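You operate a simulated robot arm through the tools that you are given. There is no shell and no other tool.

The job below is to be done with a simulated robot arm. You get a single attempt, and the scene is never put back.

JOB
Park the big reel: locked, brake 9, both clamps down, dancer arm raised.

The check looks at the end state, three seconds after you hand in, the way a careful person would. Anything else that was tipped, shoved, dropped, spilled or broken makes it a failure.

ROBOT AND FRAMES
A 6-joint arm with a two-finger gripper, fixed in place. Base frame: the origin is at the foot of the arm, x ahead of it, y to its left, z up. Units: mm, degrees, N and s.
Its first joint turns from -166.0 to 166.0 degrees. Payload 2.45 kg.
Tool frame: the origin (TCP) lies between the finger pads and is the grasp point; the fingertips stand 20 mm ahead of it; z points along the fingers, y is the line along which they close. Largest opening 140 mm; the body of the gripper starts 168 mm behind the TCP.
Orientation is told as [roll, pitch, yaw] about the base's x, y, z axes, in that order, counted from this pose: with the fingers straight down and closing along the base's y, the tool's x points along the base's -x, its y along +y and its z along -z.

CONTROLS
- The arm moves only by the tool move_arm. Its argument "deltas" is a list of rows, each a list of 7 numbers: the turn, a rotation vector about the tool's x, y, z in units of 8 degrees (1.0 is 8 degrees), then the shift along the tool's x, y, z in units of 25 mm (1.0 is 25 mm), then the finger opening in cm, from 0 to 14. In form: [[rx, ry, rz, dx, dy, dz, fingers], ...]. A call has 1 to 20 rows; each row shifts and turns the commanded pose from where the row before left it, along the tool's axes as they then stand. A call with a number of a shift or a turn outside -1 to 1 is refused whole. Rows are played at 5 a second. More than 50 mm and 8.6 degrees between two rows, or a gripper value outside its range, and nothing of the call is played. Where a pose cannot be reached the arm comes as near as it can. A force on the tool above 90 N (or 10 N above the force at the start of the call, whichever is more), or a blocked arm, ends the call early, and 0.2 s more pass. Each finger travels about 45 mm/s and halts on what it meets, pressing with about 43 N; the grip force reading is that of the motor and also rises with nothing between the fingers. The clock runs only during rows and for 0.2 s after the last one: add rows that do not move to give the fingers time. It gives the time, the measured TCP pose, the force on the tool (base axes), the opening and the grip force at its end, in the units of the frame above (readings bear some noise), with the torque about the TCP (base axes, N m) and any sound that the robot's microphone picked up.
- Cameras (640 x 400 px; columns grow to the right, rows downward): "scene" is fixed at [221, 640.2, 1747]; the picture's right is [-0.76, -0.64, 0.00], its down [-0.37, 0.44, -0.82] and it looks along [0.53, -0.63, -0.57] (base axes); focal length 312 px, centre (320, 200). "wrist" rides on the gripper at [78, 11, -209] in the tool frame; the picture's right is [-0.14, 0.99, 0.00], its down [-0.92, -0.13, -0.37] and it looks along [-0.36, -0.05, 0.93] (tool axes); focal length 280 px, centre (320, 200). There is no depth. A picture from a camera that has moved, and an enlarged one, comes with that camera's place and axes in the base frame and with its lens. The place of the scene camera against the robot may be out by one fixed shift of up to 12 mm in any direction.
- snapshot(camera): a new picture of that camera. No time passes.
- close_up(camera, box): a new picture of the part [left, top, right, bottom] of that camera's present view, enlarged. No time passes.
- hand_in(): hands the job in; it is judged then, once.

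Nothing tells you positions but the pictures and the camera data. Unless the task says otherwise, let go and move clear before handing in.

The tools are called after "Request:" as a command line: name --pt "numbers of a row" for each row, then --argument value for the rest, lists and objects as JSON in quotes. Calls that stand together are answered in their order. move_arm: Moves the arm, as the interface text tells. Its arguments: {"type":"object","properties":{"deltas":{"type":"array","items":{"type":"array","items":{"type":"number"}}}},"required":["deltas"]} The other tools are called the same way: snapshot (camera) takes a picture; close_up (camera, box) takes an enlarged picture of a part of a camera's view; hand_in () hands the job in.

At the start:

```text
clock: 0.0
eef_pos: [548.4, -140.7, 1463.3]
orientation: [-0.1, -0.2, 0.0]
ft_force: [0.3, 0.3, -0.2]
ft_torque: [-0.01, 0.0, 0.03]
width: 140.1
gripper_force: 0.0
```

scene: 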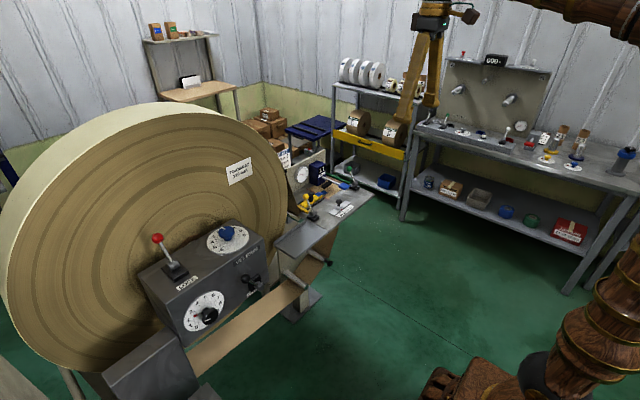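
wrist: 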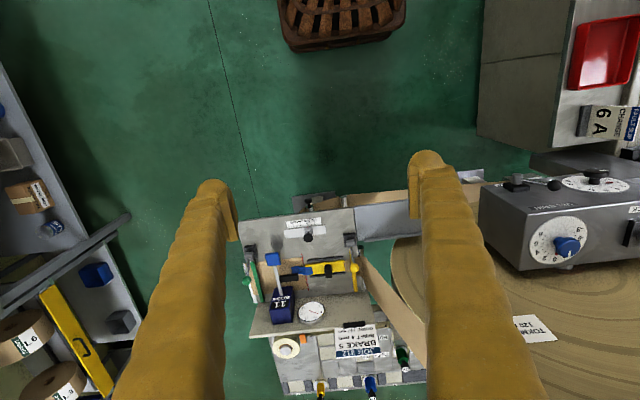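

I see a big reel with a control box in front of it (red lever, two dials), and a splice table with clamps beyond it. I'll look at the details closely before moving.

Request:
close_up --camera "scene" --box '[100, 200, 340, 350]'

Request:
close_up --camera "scene" --box '[260, 140, 400, 228]'

Request:
close_up --camera "wrist" --box '[220, 180, 440, 318]'

Request:
close_up --camera "wrist" --box '[460, 80, 640, 280]'

Request:
close_up --camera "wrist" --box '[220, 290, 440, 400]'

Request:
close_up --camera "scene" --box '[400, 40, 640, 190]'

```text
2.67 times, centred on (220, 275) of scene
camera zoom: at [221.0, 640.2, 1747.0], right [-0.76, -0.64, 0.0], down [-0.37, 0.44, -0.82], along [0.53, -0.63, -0.57], focal length 833 px, centre (587, 0)
```

zoom: 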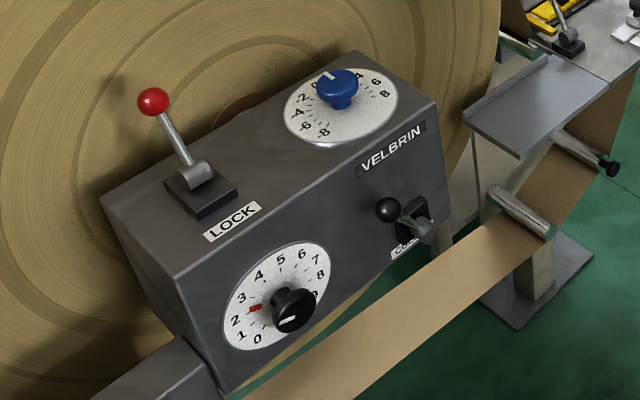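

```text
4.55 times, centred on (330, 184) of scene
camera zoom: at [221.0, 640.2, 1747.0], right [-0.76, -0.64, 0.0], down [-0.37, 0.44, -0.82], along [0.53, -0.63, -0.57], focal length 1420 px, centre (274, 273)
```

zoom: 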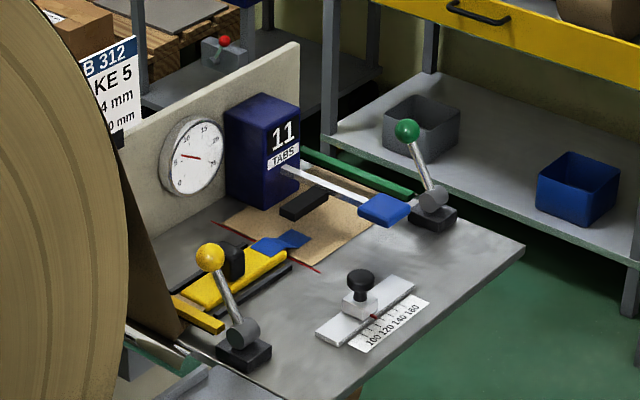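

```text
2.90 times, centred on (330, 249) of wrist
camera zoom: at [470.3, -129.8, 1672.2], right [0.14, 0.99, 0.0], down [0.92, -0.13, 0.37], along [0.37, -0.05, -0.93], focal length 813 px, centre (291, 58)
```

zoom: 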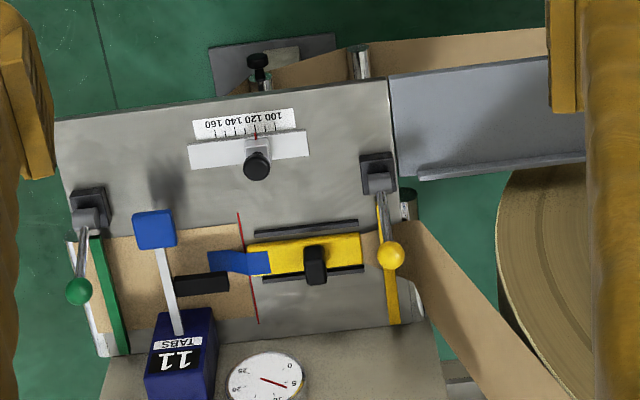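

```text
2.00 times, centred on (550, 180) of wrist
camera zoom: at [470.3, -129.8, 1672.2], right [0.14, 0.99, 0.0], down [0.92, -0.13, 0.37], along [0.37, -0.05, -0.93], focal length 561 px, centre (-140, 240)
```

zoom: 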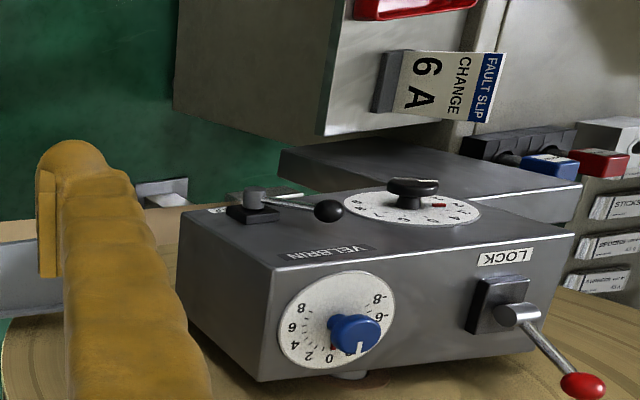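

```text
2.91 times, centred on (330, 345) of wrist
camera zoom: at [470.3, -129.8, 1672.2], right [0.14, 0.99, 0.0], down [0.92, -0.13, 0.37], along [0.37, -0.05, -0.93], focal length 816 px, centre (291, -222)
```

zoom: 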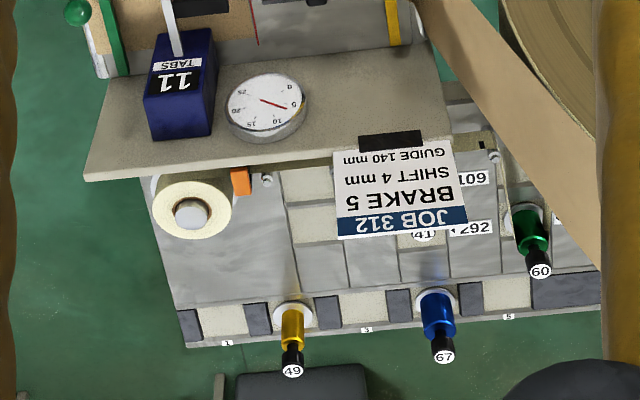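

```text
2.67 times, centred on (520, 115) of scene
camera zoom: at [221.0, 640.2, 1747.0], right [-0.76, -0.64, 0.0], down [-0.37, 0.44, -0.82], along [0.53, -0.63, -0.57], focal length 833 px, centre (-213, 427)
```

zoom: 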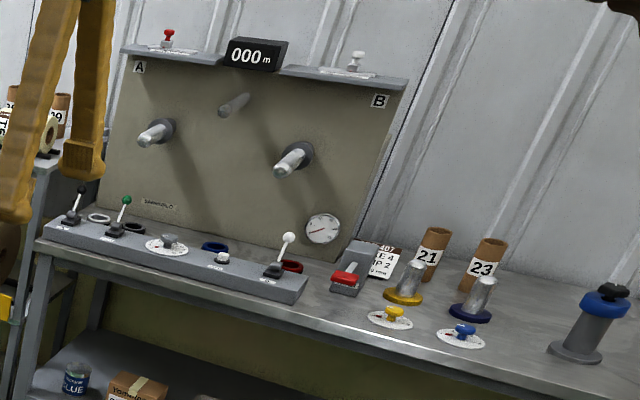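

The box (red LOCK lever, blue dial, brake dial 0–9, CORE lever) is around (790, 390, 1090), and the splice table with yellow and green clamp levers is around (890, -215, 1000). I still need to find the dancer arm and the markings, so I'll zoom further.

Request:
close_up --camera "scene" --box '[270, 220, 350, 320]'

Request:
close_up --camera "scene" --box '[140, 220, 220, 320]'

Request:
close_up --camera "scene" --box '[200, 150, 280, 200]'

Request:
close_up --camera "wrist" --box '[280, 170, 500, 240]'

Request:
close_up --camera "scene" --box '[220, 220, 280, 300]'

Request:
close_up --camera "scene" --box '[60, 300, 340, 400]'

```text
4.00 times, centred on (310, 270) of scene
camera zoom: at [221.0, 640.2, 1747.0], right [-0.76, -0.64, 0.0], down [-0.37, 0.44, -0.82], along [0.53, -0.63, -0.57], focal length 1250 px, centre (360, -80)
```

zoom: 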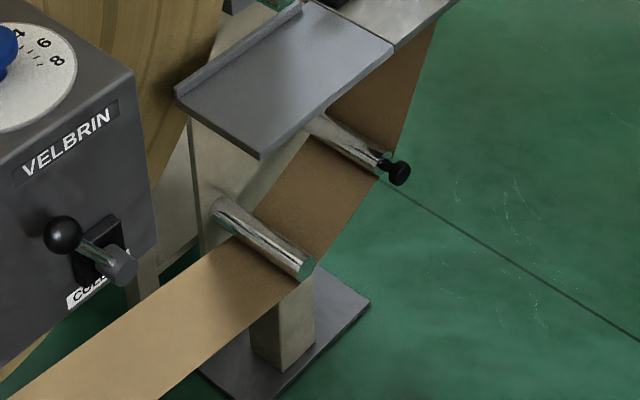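

```text
4.00 times, centred on (180, 270) of scene
camera zoom: at [221.0, 640.2, 1747.0], right [-0.76, -0.64, 0.0], down [-0.37, 0.44, -0.82], along [0.53, -0.63, -0.57], focal length 1250 px, centre (880, -80)
```

zoom: 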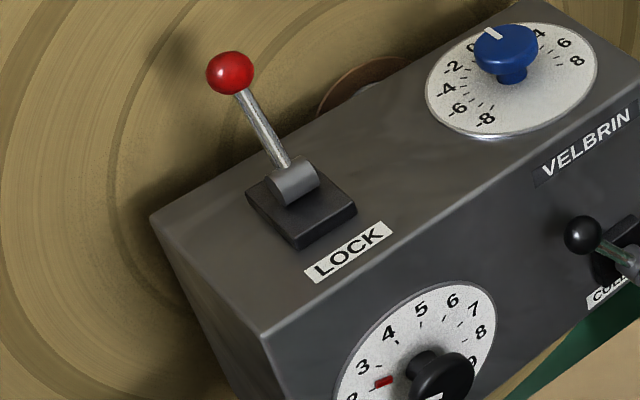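

```text
8.00 times, centred on (240, 175) of scene
camera zoom: at [221.0, 640.2, 1747.0], right [-0.76, -0.64, 0.0], down [-0.37, 0.44, -0.82], along [0.53, -0.63, -0.57], focal length 2500 px, centre (960, 400)
```

zoom: 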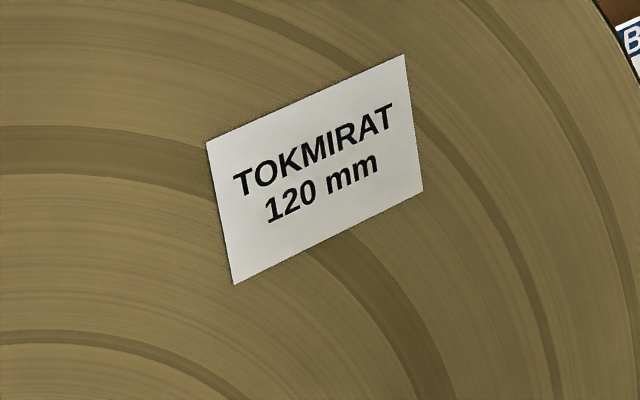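

```text
2.91 times, centred on (390, 205) of wrist
camera zoom: at [470.3, -129.8, 1672.2], right [0.14, 0.99, 0.0], down [0.92, -0.13, 0.37], along [0.37, -0.05, -0.93], focal length 816 px, centre (116, 186)
```

zoom: 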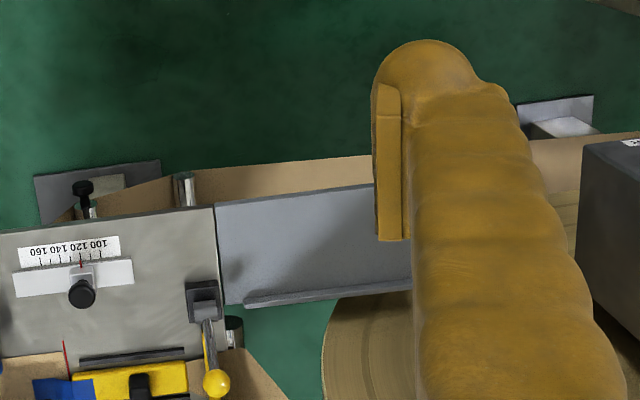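

```text
5.00 times, centred on (250, 260) of scene
camera zoom: at [221.0, 640.2, 1747.0], right [-0.76, -0.64, 0.0], down [-0.37, 0.44, -0.82], along [0.53, -0.63, -0.57], focal length 1562 px, centre (670, -100)
```

zoom: 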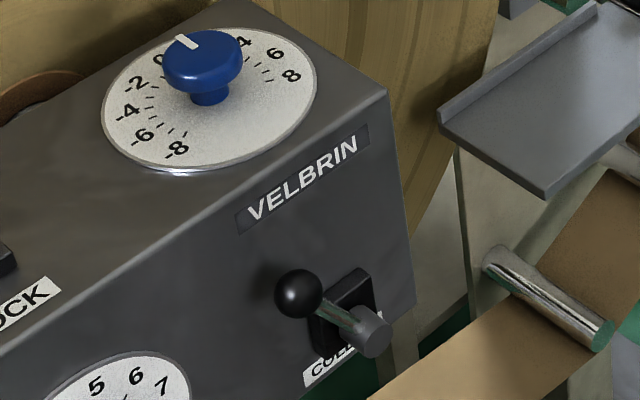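

```text
2.29 times, centred on (200, 350) of scene
camera zoom: at [221.0, 640.2, 1747.0], right [-0.76, -0.64, 0.0], down [-0.37, 0.44, -0.82], along [0.53, -0.63, -0.57], focal length 714 px, centre (594, -143)
```

zoom: 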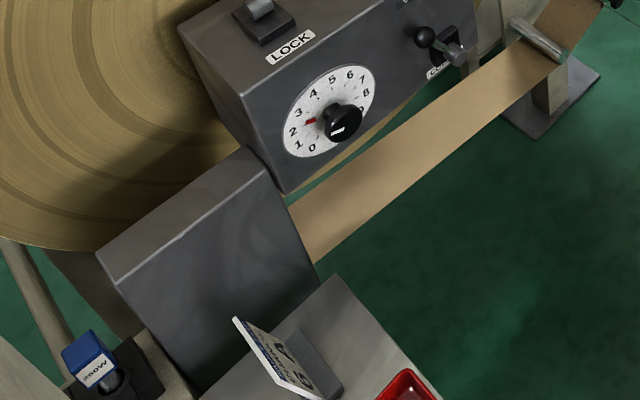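

The lever ball is tilted back over LOCK, the brake pointer is somewhere near the low end, and the dancer is likely the roller with the black knob under the table. I'll move the wrist camera over to the box for a nearer look.

Request:
move_arm --pt "0 0 0 0.1 1 0.15 14" --pt "0 0 0 0.1 1 0.15 14" --pt "0 0 0 0.1 1 0.15 14" --pt "0 0 0 0.1 1 0.15 14" --pt "0 0 0 0.1 1 0.15 14" --pt "0 0 0 0.1 1 0.15 14" --pt "0 0 0 0.1 1 0.15 14" --pt "0 0 0 0.1 1 0.15 14" --pt "0 0 0 0.1 1 0.15 14" --pt "0 0 0 0.1 1 0.15 14" --pt "0 0 0 0.1 1 0.15 14" --pt "0 0 0 0.1 1 0.15 14" --pt "0 0 0 0.1 1 0.15 14" --pt "0 0 0 0.1 1 0.15 14" --pt "0 0 0 0.1 1 0.15 14" --pt "0 0 0 0.1 1 0.15 14" --pt "0 0 0 0.1 1 0.15 14" --pt "0 0 0 0.1 1 0.15 14" --pt "0 0 0 0.1 1 0.15 14" --pt "0 0 0 0.1 1 0.15 14"

Request:
snapshot --camera "wrist"

Request:
snapshot --camera "scene"

```text
clock: 4.2
eef_pos: [499.2, 359.6, 1388.9]
orientation: [-0.1, 0.1, -0.2]
ft_force: [-0.1, -0.5, -0.6]
ft_torque: [0.03, 0.01, -0.02]
width: 140.2
gripper_force: 0.0
```

```text
taken
camera wrist: at [422.2, 370.5, 1596.6], right [0.14, 0.99, 0.0], down [0.92, -0.13, 0.37], along [0.37, -0.05, -0.93], focal length 280 px, centre (320, 200)
```

wrist: 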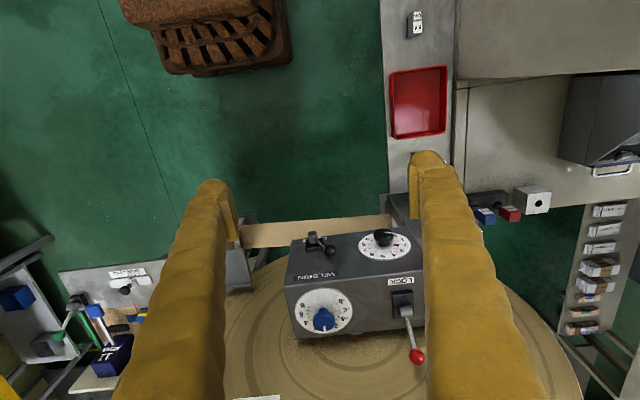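

```text
taken
```

scene: 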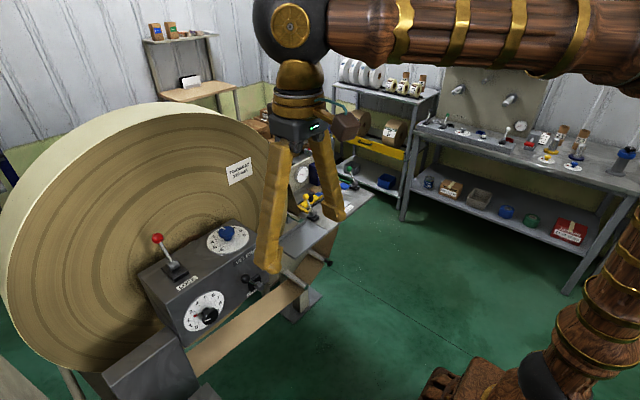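

The blue knob is at about (797, 322, 1210). The lock lever pivots near (796, 466, 1205) with its ball at (838, 469, 1276), so it tilts away from the LOCK label, about 30° toward +x. Next I'll zoom in on the box.

Request:
close_up --camera "wrist" --box '[280, 220, 440, 370]'

Request:
close_up --camera "wrist" --box '[340, 220, 430, 290]'

Request:
close_up --camera "wrist" --box '[280, 225, 350, 285]'

Request:
close_up --camera "scene" --box '[180, 280, 240, 340]'

```text
2.67 times, centred on (360, 295) of wrist
camera zoom: at [422.2, 370.5, 1596.6], right [0.14, 0.99, 0.0], down [0.92, -0.13, 0.37], along [0.37, -0.05, -0.93], focal length 748 px, centre (213, -53)
```

zoom: 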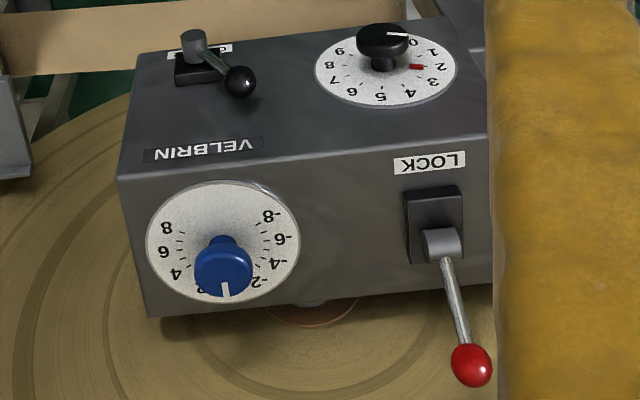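

```text
5.71 times, centred on (385, 255) of wrist
camera zoom: at [422.2, 370.5, 1596.6], right [0.14, 0.99, 0.0], down [0.92, -0.13, 0.37], along [0.37, -0.05, -0.93], focal length 1602 px, centre (-51, -114)
```

zoom: 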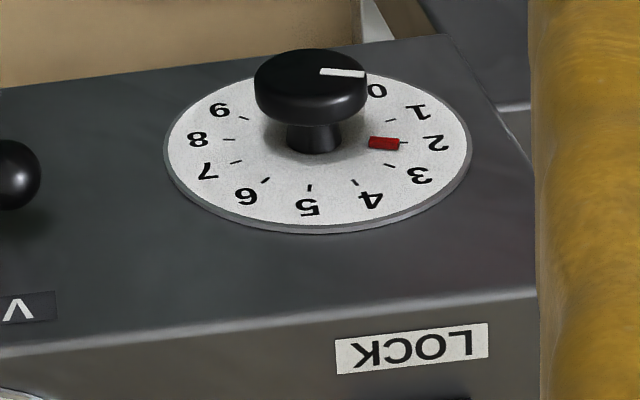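

```text
6.67 times, centred on (315, 255) of wrist
camera zoom: at [422.2, 370.5, 1596.6], right [0.14, 0.99, 0.0], down [0.92, -0.13, 0.37], along [0.37, -0.05, -0.93], focal length 1869 px, centre (353, -167)
```

zoom: 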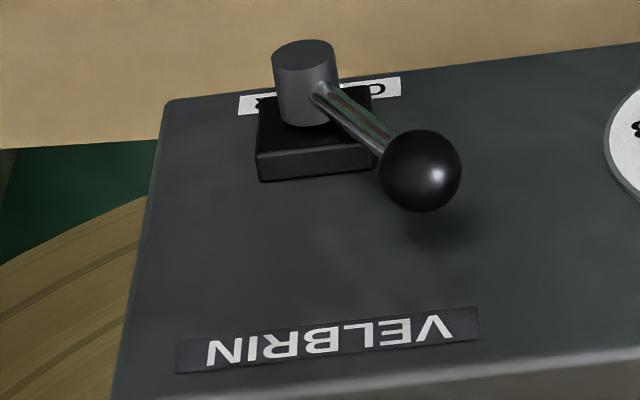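

```text
6.67 times, centred on (210, 310) of scene
camera zoom: at [221.0, 640.2, 1747.0], right [-0.76, -0.64, 0.0], down [-0.37, 0.44, -0.82], along [0.53, -0.63, -0.57], focal length 2083 px, centre (1053, -533)
```

zoom: 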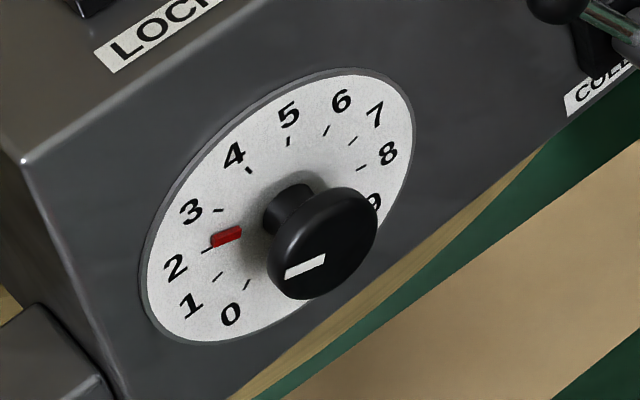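

The box spans roughly x 721–854, y 268–532, top z≈1207. Its brake dial on the front face points at 2, and the reel face is at x≈897. I'll tilt the tool 45° forward and stop short of the red lock ball to check alignment.

Request:
move_arm --pt "0 -1 0 0 0 0 6" --pt "0 -1 0 0 0 0 6" --pt "0 -1 0 0 0 0 6" --pt "0 -1 0 0 0 0 6" --pt "0 -1 0 0 0 0 6" --pt "0 -0.625 0 0 0 0 6" --pt "0 0 0 -0.64 0.436 0.956 6" --pt "0 0 0 -0.64 0.436 0.956 6" --pt "0 0 0 -0.64 0.436 0.956 6" --pt "0 0 0 -0.64 0.436 0.956 6" --pt "0 0 0 -0.64 0.436 0.956 6" --pt "0 0 0 -0.64 0.436 0.956 6" --pt "0 0 0 -0.64 0.436 0.956 6"

Request:
snapshot --camera "wrist"

Request:
snapshot --camera "scene"

```text
clock: 7.0
eef_pos: [693.8, 434.1, 1350.3]
orientation: [0.0, -45.1, 0.1]
ft_force: [-0.1, -0.6, 0.0]
ft_torque: [0.03, 0.01, 0.02]
width: 60.2
gripper_force: 0.1
```

```text
taken
camera wrist: at [491.9, 444.9, 1441.5], right [0.1, 0.99, 0.1], down [0.39, -0.13, 0.91], along [0.92, -0.05, -0.4], focal length 280 px, centre (320, 200)
```

wrist: 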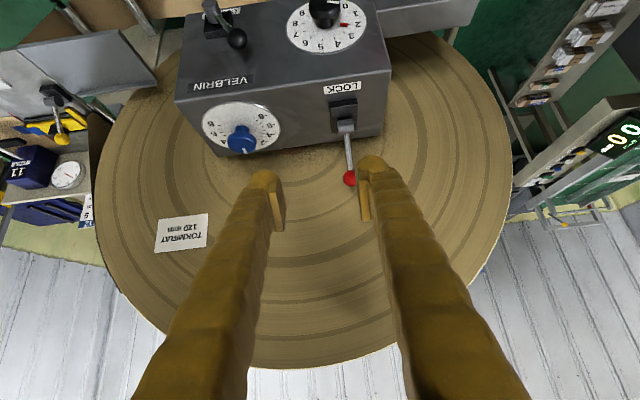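

```text
taken
```

scene: 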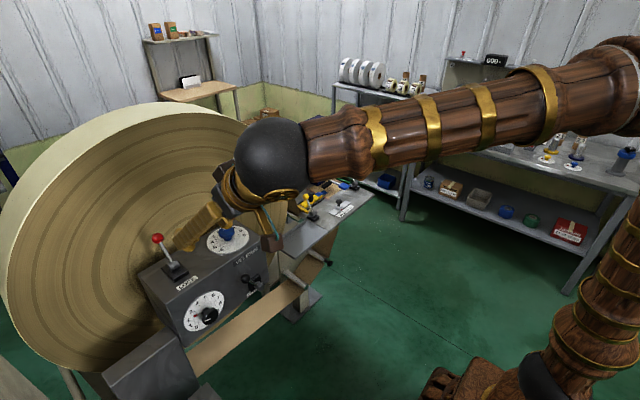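

Request:
close_up --camera "wrist" --box '[300, 70, 400, 200]'

Request:
close_up --camera "wrist" --box '[0, 70, 120, 230]'

Request:
close_up --camera "scene" --box '[140, 220, 200, 290]'

```text
3.08 times, centred on (350, 135) of wrist
camera zoom: at [491.9, 444.9, 1441.5], right [0.1, 0.99, 0.1], down [0.39, -0.13, 0.91], along [0.92, -0.05, -0.4], focal length 863 px, centre (228, 400)
```

zoom: 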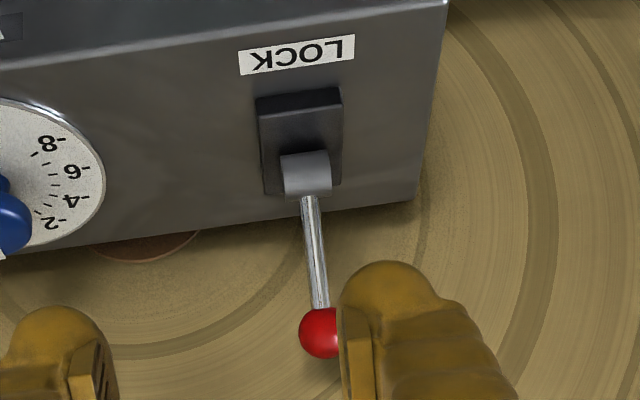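

```text
2.50 times, centred on (60, 150) of wrist
camera zoom: at [491.9, 444.9, 1441.5], right [0.1, 0.99, 0.1], down [0.39, -0.13, 0.91], along [0.92, -0.05, -0.4], focal length 701 px, centre (970, 325)
```

zoom: 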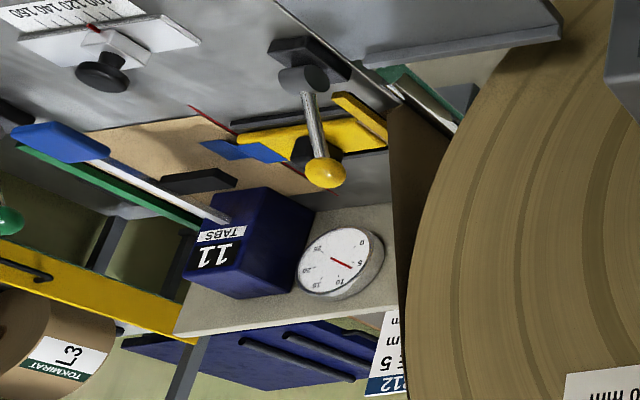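

```text
5.71 times, centred on (170, 255) of scene
camera zoom: at [221.0, 640.2, 1747.0], right [-0.76, -0.64, 0.0], down [-0.37, 0.44, -0.82], along [0.53, -0.63, -0.57], focal length 1785 px, centre (1177, -114)
```

zoom: 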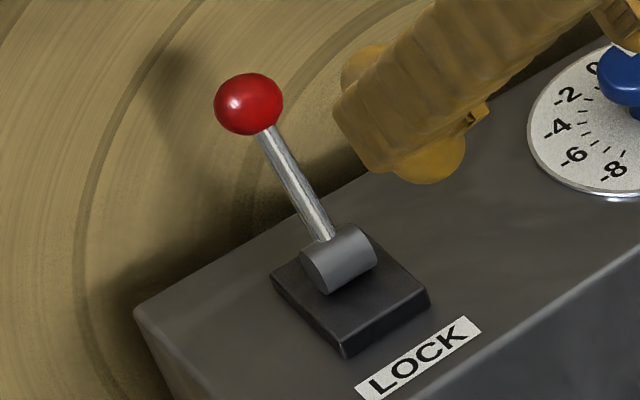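

Request:
move_arm --pt "0 0 0 -0.346 0.295 0.906 6" --pt "0 0 0 -0.346 0.295 0.906 6" --pt "0 0 0 -0.346 0.295 0.906 6" --pt "0 0 0 -0.346 0.295 0.906 6" --pt "0 0 0 -0.346 0.295 0.906 6" --pt "0 0 0 0 0 0 6"

Request:
close_up --camera "wrist" --box '[220, 70, 420, 230]'

Request:
close_up --camera "scene" --box '[130, 190, 230, 290]'

```text
clock: 8.4
eef_pos: [805.2, 471.8, 1298.7]
orientation: [-0.1, -45.0, 0.0]
ft_force: [0.8, -0.6, 0.1]
ft_torque: [0.01, 0.04, 0.03]
width: 59.8
gripper_force: 0.1
```

```text
2.50 times, centred on (320, 150) of wrist
camera zoom: at [602.8, 482.9, 1389.5], right [0.1, 0.99, 0.1], down [0.39, -0.13, 0.91], along [0.92, -0.05, -0.4], focal length 701 px, centre (320, 325)
```

zoom: 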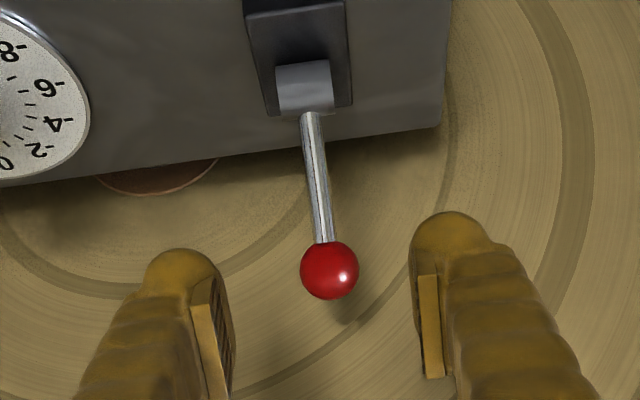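

```text
4.00 times, centred on (180, 240) of scene
camera zoom: at [221.0, 640.2, 1747.0], right [-0.76, -0.64, 0.0], down [-0.37, 0.44, -0.82], along [0.53, -0.63, -0.57], focal length 1250 px, centre (880, 40)
```

zoom: 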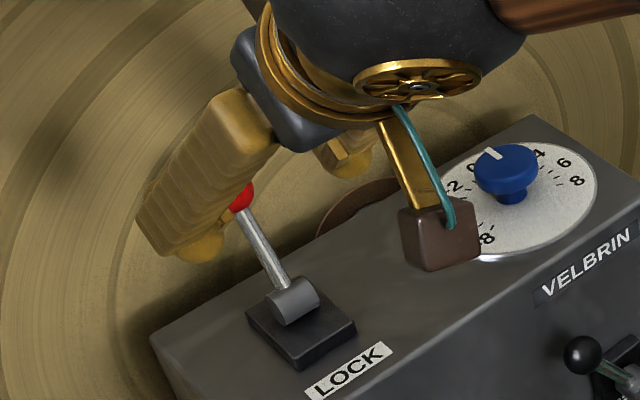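

The ball sits centred between the open fingers about 50 mm ahead. I'll advance onto it and close.

Request:
move_arm --pt "0 0 0 0 0.07 0.74 6" --pt "0 0 0 0 0.07 0.74 6" --pt "0 0 0 0 0 0.74 6" --pt "0 0 0 0 0 0 2" --pt "0 0 0 0 0 0 2" --pt "0 0 0 0 0 0 2" --pt "0 0 0 0 0 0 2" --pt "0 0 0 0 0 0 2"

Request:
close_up --camera "wrist" --box '[220, 70, 420, 230]'

Request:
close_up --camera "scene" --box '[130, 190, 230, 290]'

```text
clock: 10.2
eef_pos: [845.9, 476.0, 1260.1]
orientation: [-0.1, -45.2, 0.0]
ft_force: [-0.7, -1.1, 0.7]
ft_torque: [-0.02, 0.02, -0.01]
width: 20.3
gripper_force: 0.1
```

```text
2.50 times, centred on (320, 150) of wrist
camera zoom: at [643.3, 486.2, 1351.3], right [0.1, 0.99, 0.1], down [0.39, -0.13, 0.91], along [0.92, -0.05, -0.4], focal length 701 px, centre (320, 325)
```

zoom: 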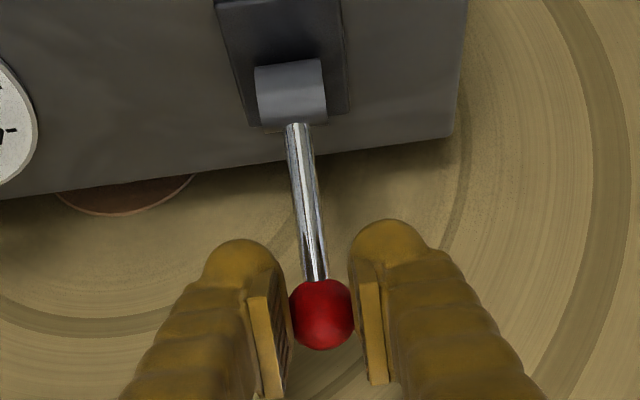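

```text
4.00 times, centred on (180, 240) of scene
camera zoom: at [221.0, 640.2, 1747.0], right [-0.76, -0.64, 0.0], down [-0.37, 0.44, -0.82], along [0.53, -0.63, -0.57], focal length 1250 px, centre (880, 40)
```

zoom: 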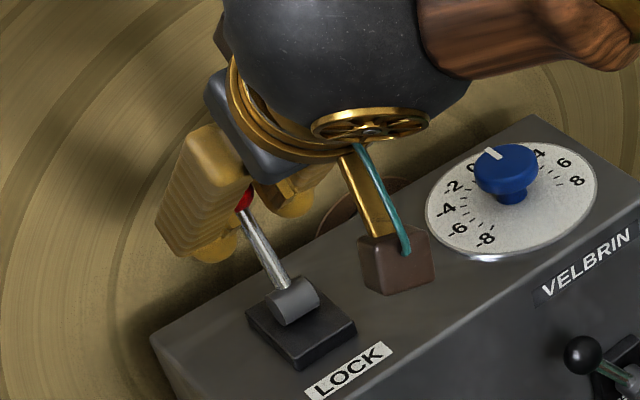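

Request:
move_arm --pt "0 0 0 0 0 0 1" --pt "0 0 0 0 0 0 1" --pt "0 0 0 0 0 0 1" --pt "0 0 0 0 0 0 1"

Request:
close_up --camera "wrist" --box '[220, 70, 420, 230]'

```text
clock: 11.2
eef_pos: [845.5, 473.9, 1262.1]
orientation: [-0.1, -45.1, -0.1]
ft_force: [-34.4, -19.1, 30.9]
ft_torque: [-0.12, 0.25, -0.48]
width: 12.1
gripper_force: 38.8
```

```text
2.50 times, centred on (320, 150) of wrist
camera zoom: at [642.2, 485.5, 1353.4], right [0.1, 0.99, 0.1], down [0.39, -0.13, 0.91], along [0.92, -0.05, -0.4], focal length 701 px, centre (320, 325)
```

zoom: 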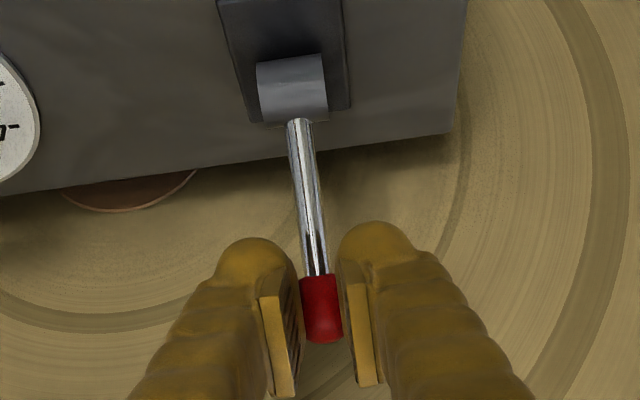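

The tips pinched only the near side of the ball, so the ball is really about 30 mm further ahead, near (871, 475, 1248); the scene camera is offset. I'll open, advance and regrip.

Request:
move_arm --pt "0 0 0 0 0 0 5" --pt "0 0 0 0 0 0 5" --pt "0 0 0 -0.22 0 0 5" --pt "0 0 0 -0.22 0 0.4 5" --pt "0 0 0 0 0 0.4 5" --pt "0 0 0 0 0 0.4 5" --pt "0 0 0 0 0 0 5"

Request:
close_up --camera "wrist" --box '[220, 70, 420, 230]'

Request:
close_up --camera "scene" --box '[130, 190, 230, 290]'

```text
clock: 12.8
eef_pos: [875.4, 475.2, 1246.0]
orientation: [-0.1, -45.1, 0.0]
ft_force: [0.3, -0.8, 0.4]
ft_torque: [0.03, -0.01, 0.01]
width: 50.1
gripper_force: 0.2
```

```text
2.50 times, centred on (320, 150) of wrist
camera zoom: at [672.2, 486.2, 1337.4], right [0.1, 0.99, 0.1], down [0.39, -0.13, 0.91], along [0.92, -0.05, -0.4], focal length 701 px, centre (320, 325)
```

zoom: 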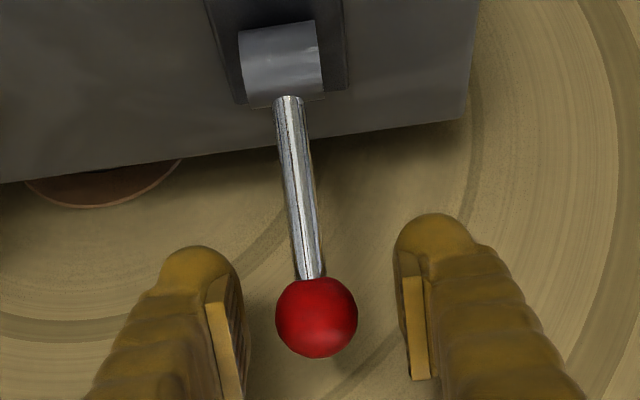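

```text
4.00 times, centred on (180, 240) of scene
camera zoom: at [221.0, 640.2, 1747.0], right [-0.76, -0.64, 0.0], down [-0.37, 0.44, -0.82], along [0.53, -0.63, -0.57], focal length 1250 px, centre (880, 40)
```

zoom: 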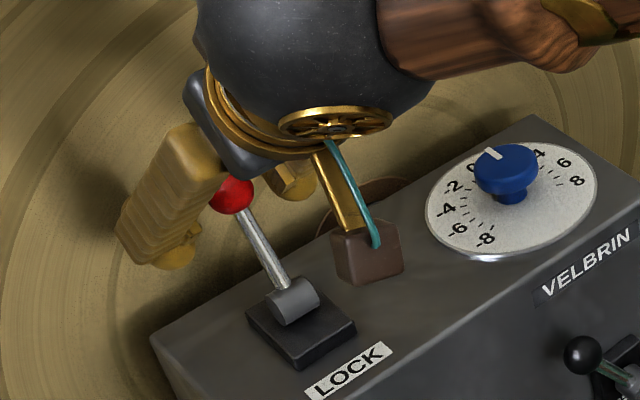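

The ball is now centred at the TCP. I'll close on it and start the throw toward the LOCK label along the lever's arc.

Request:
move_arm --pt "0 0 0 0 0 0 1.5" --pt "0 0 0 0 0 0 1.5" --pt "0 0 0 0 0 0 1.5" --pt "0 0 0 0 0 0 1.5"

Request:
move_arm --pt "0 0 0 0.09 0 -0.515 1.5" --pt "0 0 0 0.178 0 -0.489 1.5" --pt "0 0 0 0.263 0 -0.455 1.5" --pt "0 0 0 0.337 0 -0.399 1.5"

Request:
close_up --camera "wrist" --box '[220, 70, 420, 230]'

Request:
close_up --camera "scene" --box '[130, 190, 230, 290]'

```text
clock: 13.8
eef_pos: [875.8, 475.4, 1244.9]
orientation: [-0.1, -45.0, 0.0]
ft_force: [-1.0, -12.7, -0.5]
ft_torque: [0.04, -0.03, 0.1]
width: 21.2
gripper_force: 45.0
```

```text
clock: 14.8
eef_pos: [826.5, 475.6, 1262.7]
orientation: [-0.2, -45.0, 0.0]
ft_force: [16.3, -25.0, -21.2]
ft_torque: [0.03, -1.22, -0.04]
width: 22.0
gripper_force: 45.6
```

```text
2.50 times, centred on (320, 150) of wrist
camera zoom: at [624.3, 485.9, 1355.2], right [0.1, 0.99, 0.1], down [0.39, -0.13, 0.91], along [0.92, -0.05, -0.4], focal length 701 px, centre (320, 325)
```

zoom: 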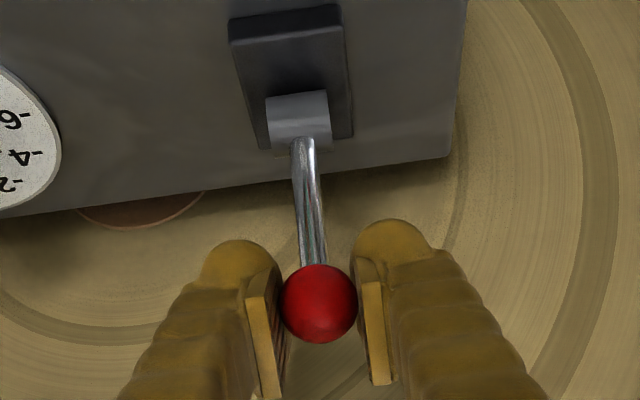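

```text
4.00 times, centred on (180, 240) of scene
camera zoom: at [221.0, 640.2, 1747.0], right [-0.76, -0.64, 0.0], down [-0.37, 0.44, -0.82], along [0.53, -0.63, -0.57], focal length 1250 px, centre (880, 40)
```

zoom: 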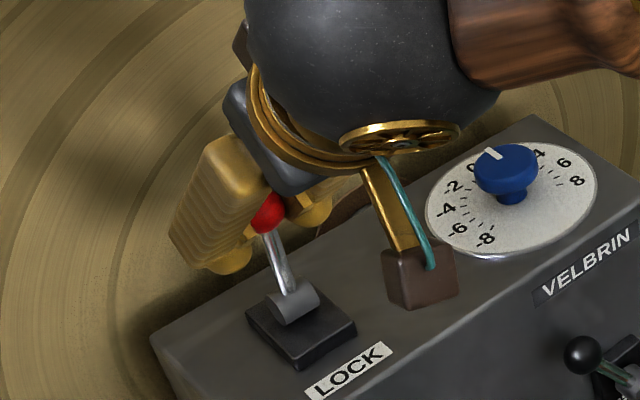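

The lever follows. I'll continue over the top toward the label.

Request:
move_arm --pt "0 0 0 0.399 0 -0.337 1.5" --pt "0 0 0 0.455 0 -0.263 1.5" --pt "0 0 0 0.489 0 -0.178 1.5"

Request:
close_up --camera "scene" --box '[130, 190, 230, 290]'

Request:
close_up --camera "wrist" --box '[220, 70, 420, 230]'

```text
clock: 15.6
eef_pos: [788.8, 474.7, 1254.9]
orientation: [-0.2, -45.2, 0.1]
ft_force: [30.4, -18.0, -14.2]
ft_torque: [-0.11, -1.26, 0.02]
width: 23.3
gripper_force: 45.0
```

```text
4.00 times, centred on (180, 240) of scene
camera zoom: at [221.0, 640.2, 1747.0], right [-0.76, -0.64, 0.0], down [-0.37, 0.44, -0.82], along [0.53, -0.63, -0.57], focal length 1250 px, centre (880, 40)
```

zoom: 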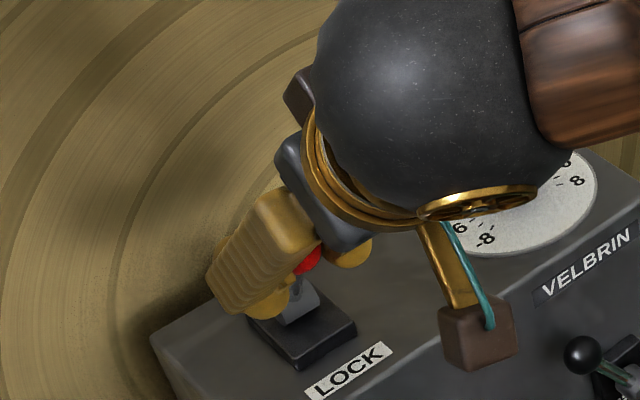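

```text
2.50 times, centred on (320, 150) of wrist
camera zoom: at [586.7, 485.6, 1345.6], right [0.1, 0.99, 0.1], down [0.39, -0.13, 0.91], along [0.92, -0.05, -0.4], focal length 701 px, centre (320, 325)
```

zoom: 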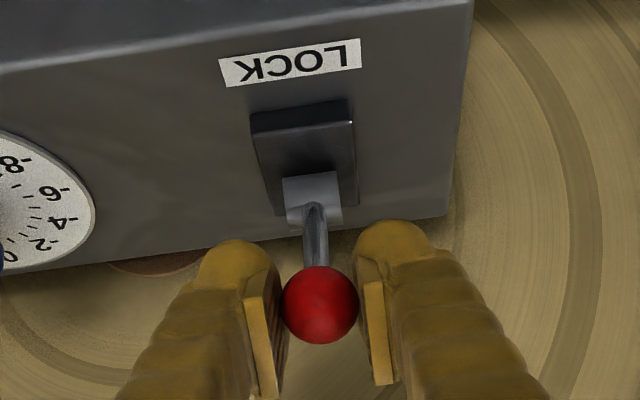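

Request:
move_arm --pt "0 0 0 0.515 0 -0.09 1.5" --pt "0 0 0 0.26 0 0 1.5"

Request:
close_up --camera "scene" --box '[130, 190, 230, 290]'

Request:
close_up --camera "wrist" --box '[220, 70, 420, 230]'

```text
clock: 16.2
eef_pos: [773.3, 476.4, 1241.1]
orientation: [-0.1, -45.0, 0.0]
ft_force: [-2.4, -12.5, -1.0]
ft_torque: [0.1, 0.12, -0.19]
width: 23.7
gripper_force: 7.2
```

```text
4.00 times, centred on (180, 240) of scene
camera zoom: at [221.0, 640.2, 1747.0], right [-0.76, -0.64, 0.0], down [-0.37, 0.44, -0.82], along [0.53, -0.63, -0.57], focal length 1250 px, centre (880, 40)
```

zoom: 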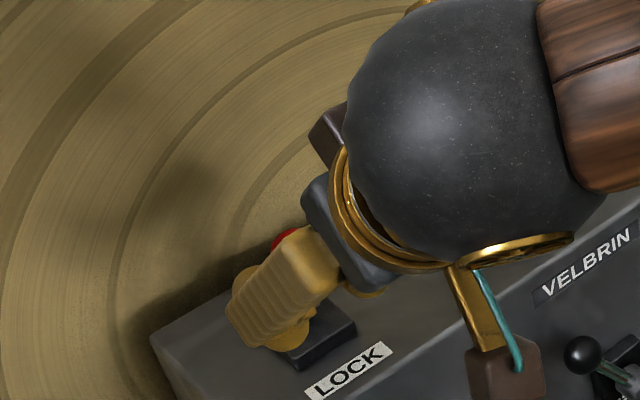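

```text
2.50 times, centred on (320, 150) of wrist
camera zoom: at [570.2, 486.6, 1333.3], right [0.1, 0.99, 0.1], down [0.39, -0.13, 0.91], along [0.92, -0.05, -0.4], focal length 701 px, centre (320, 325)
```

zoom: 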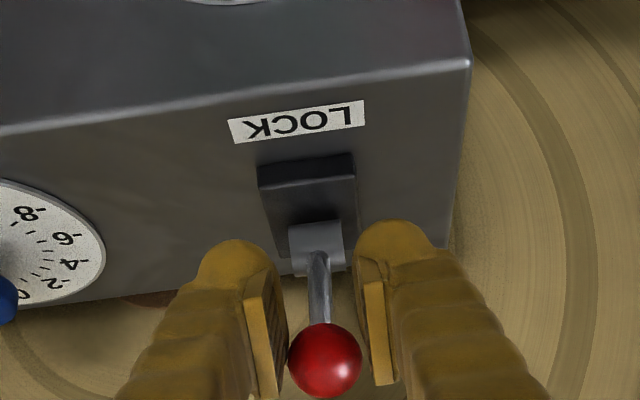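

The ball slipped out of the pads partway. I'll open and see where the lever rests.

Request:
move_arm --pt "0 0 0 0 0 0 6" --pt "0 0 0 0 0 0 6" --pt "0 0 0 0 0 -0.6 6" --pt "0 0 0 0 0 -0.8 6" --pt "0 0 0 0 0 -0.8 6" --pt "0 0 0 0 0 -0.8 6"

Request:
close_up --camera "scene" --box '[130, 190, 230, 290]'

Request:
close_up --camera "wrist" --box '[220, 70, 420, 230]'

```text
clock: 17.6
eef_pos: [720.5, 477.0, 1294.5]
orientation: [-0.1, -45.0, 0.0]
ft_force: [0.7, -0.7, 0.7]
ft_torque: [0.0, -0.04, -0.01]
width: 60.1
gripper_force: 0.1
```

```text
4.00 times, centred on (180, 240) of scene
camera zoom: at [221.0, 640.2, 1747.0], right [-0.76, -0.64, 0.0], down [-0.37, 0.44, -0.82], along [0.53, -0.63, -0.57], focal length 1250 px, centre (880, 40)
```

zoom: 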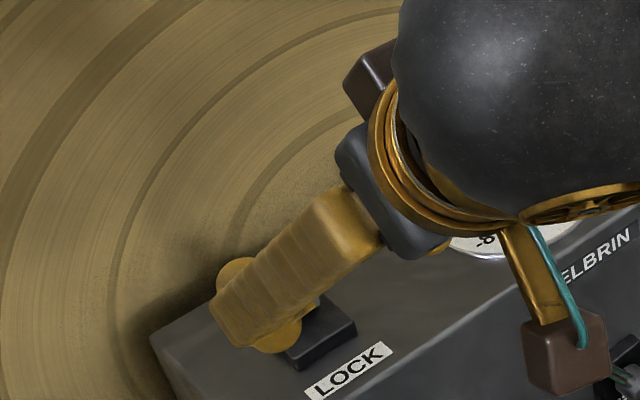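

```text
2.50 times, centred on (320, 150) of wrist
camera zoom: at [518.1, 487.0, 1386.4], right [0.1, 0.99, 0.1], down [0.39, -0.13, 0.91], along [0.92, -0.05, -0.4], focal length 701 px, centre (320, 325)
```

zoom: 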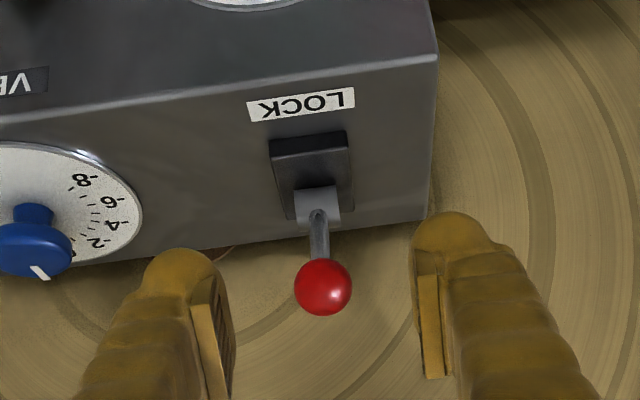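

Request:
move_arm --pt "0 0 0 0 0 -1 6" --pt "0 0 0 0 0 -1 6" --pt "0 0 0 0 -1 -1 6" --pt "0 0 0 0 -1 -1 6" --pt "0 0 0 0 -1 -1 6" --pt "0 0 0 0 -1 -1 6"

Request:
close_up --camera "scene" --box '[130, 210, 260, 300]'

Request:
snapshot --camera "wrist"

Request:
close_up --camera "wrist" --box '[280, 20, 420, 200]'

```text
clock: 19.0
eef_pos: [617.5, 375.0, 1401.6]
orientation: [-0.1, -45.1, 0.0]
ft_force: [0.2, -0.3, -0.5]
ft_torque: [0.0, 0.0, -0.03]
width: 60.1
gripper_force: 0.0
```

```text
4.44 times, centred on (195, 255) of scene
camera zoom: at [221.0, 640.2, 1747.0], right [-0.76, -0.64, 0.0], down [-0.37, 0.44, -0.82], along [0.53, -0.63, -0.57], focal length 1389 px, centre (876, -44)
```

zoom: 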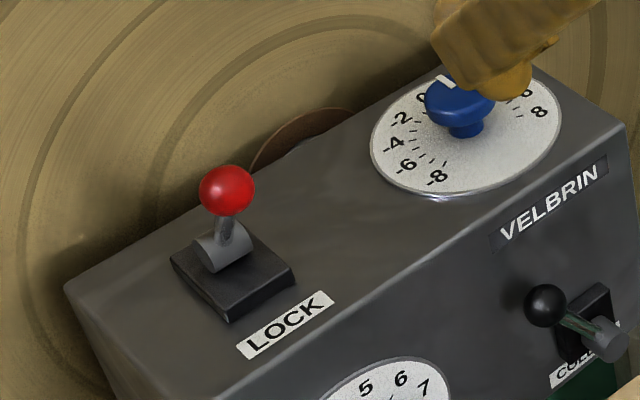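

```text
taken
camera wrist: at [414.2, 384.8, 1493.2], right [0.1, 0.99, 0.1], down [0.39, -0.13, 0.91], along [0.92, -0.05, -0.4], focal length 280 px, centre (320, 200)
```

wrist: 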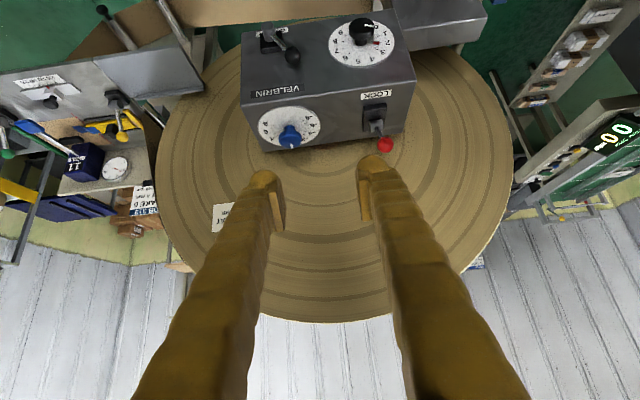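

```text
2.22 times, centred on (350, 110) of wrist
camera zoom: at [414.2, 384.8, 1493.2], right [0.1, 0.99, 0.1], down [0.39, -0.13, 0.91], along [0.92, -0.05, -0.4], focal length 623 px, centre (253, 400)
```

zoom: 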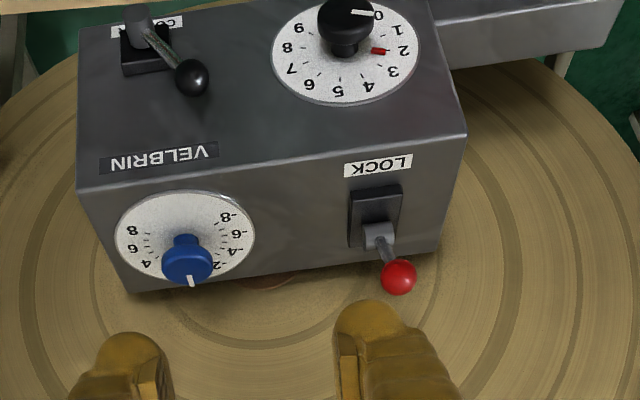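

Comparing both views, the lever has swung from +30° to −30°, so it now leans symmetrically toward the LOCK label and the throw is complete. Next I'll turn the tool horizontal in front of the brake dial at about (740, 465, 1090).

Request:
move_arm --pt "0 -1 0 0 0 0 6" --pt "0 -1 0 0 0 0 6" --pt "0 -1 0 0 0 0 6" --pt "0 -1 0 0 0 0 6" --pt "0 -1 0 0 0 0 6" --pt "0 -0.613 0 0 0 0 6" --pt "0 0 0 0.926 0.277 -0.2 6" --pt "0 0 0 0.926 0.277 -0.2 6" --pt "0 0 0 0.926 0.277 -0.2 6" --pt "0 0 0 0.926 0.277 -0.2 6" --pt "0 0 0 0.926 0.277 -0.2 6" --pt "0 0 0 0.926 0.277 -0.2 6" --pt "0 0 0 0.926 0.277 -0.2 6" --pt "0 0 0 0.926 0.277 -0.2 6" --pt "0 0 0 0.926 0.277 -0.2 6" --pt "0 0 0 0.926 0.277 -0.2 6" --pt "0 0 0 0.926 0.277 -0.2 6" --pt "0 0 0 0 0 0 6"

Request:
snapshot --camera "wrist"

Request:
snapshot --camera "scene"

```text
clock: 22.1
eef_pos: [550.6, 384.2, 1310.2]
orientation: [118.2, -80.5, -118.6]
ft_force: [-0.5, -0.1, -0.6]
ft_torque: [0.0, -0.04, -0.07]
width: 59.9
gripper_force: 0.0
stopped in row 15: the arm was blocked; the commanded pose is now the measured one
```

```text
taken
camera wrist: at [349.5, 409.6, 1217.8], right [-0.01, 0.96, 0.28], down [-0.44, -0.26, 0.86], along [0.9, -0.12, 0.43], focal length 280 px, centre (320, 200)
```

wrist: 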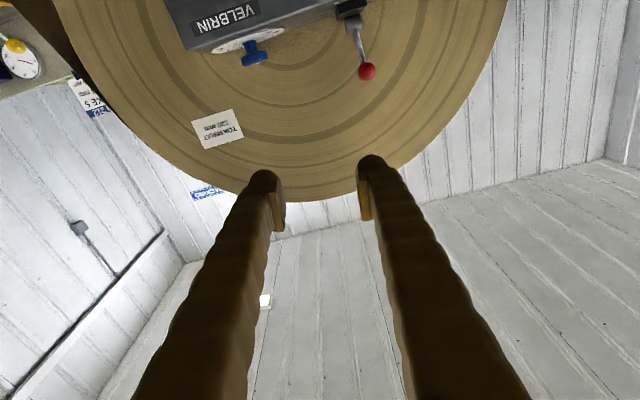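

```text
taken
```

scene: 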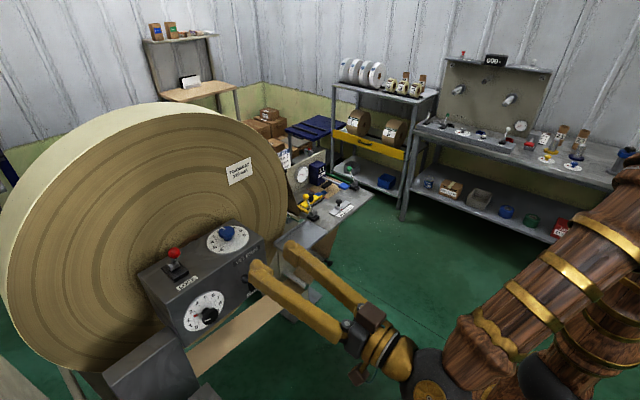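

The arm was blocked on the way down, with the tool close to horizontal but rolled about 8°, probably near a joint limit close to the base. I'll move forward and correct the tilt in small steps to see what the arm can follow.

Request:
move_arm --pt "0 0.15 -0.26 0 0 0.6 6" --pt "0 0.15 -0.26 0 0 0.6 6" --pt "0 0.15 -0.26 0 0 0.6 6" --pt "0 0.14 -0.26 0 0 0.6 6" --pt "0 0 0 0 0 0 6"

```text
clock: 23.3
eef_pos: [613.0, 389.1, 1305.0]
orientation: [-42.8, -89.3, 42.4]
ft_force: [0.7, 0.0, -0.1]
ft_torque: [0.02, 0.0, 0.01]
width: 60.0
gripper_force: 0.1
```

The tool is now horizontal and square. I'll try going down with more forward reach, checking as I go.

Request:
move_arm --pt "0 0 0 0.6 0.4 0.3 6" --pt "0 0 0 0.6 0.4 0.3 6" --pt "0 0 0 0.6 0.4 0.3 6" --pt "0 0 0 0.6 0.4 0.3 6" --pt "0 0 0 0.6 0.4 0 6" --pt "0 0 0 0 0 0 6"

Request:
snapshot --camera "wrist"

Request:
snapshot --camera "scene"

```text
clock: 24.7
eef_pos: [642.0, 438.5, 1229.9]
orientation: [-41.9, -89.4, 41.5]
ft_force: [-0.4, 0.8, 0.4]
ft_torque: [-0.01, 0.03, -0.01]
width: 60.0
gripper_force: 0.0
```

```text
taken
camera wrist: at [433.2, 450.3, 1152.4], right [0.01, 0.99, 0.13], down [-0.36, -0.12, 0.93], along [0.93, -0.05, 0.36], focal length 280 px, centre (320, 200)
```

wrist: 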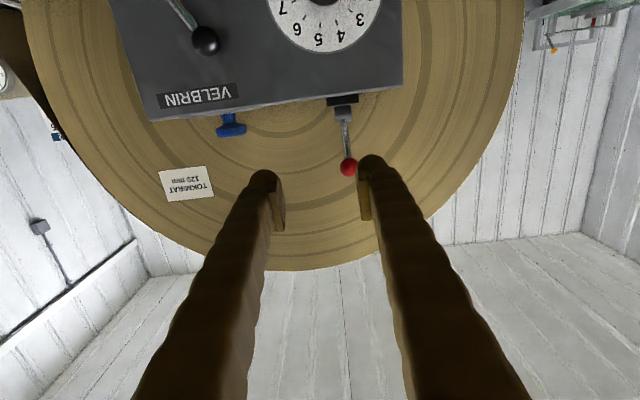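

```text
taken
```

scene: 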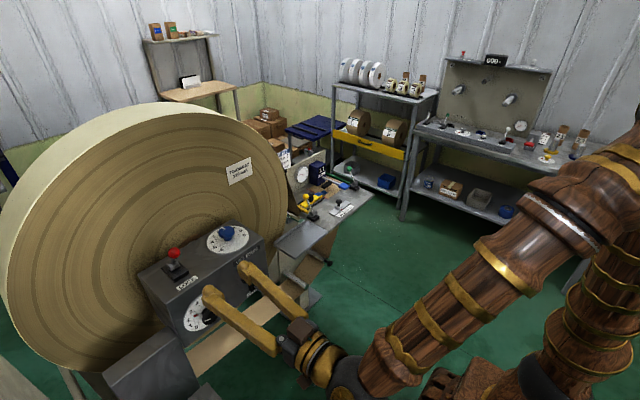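

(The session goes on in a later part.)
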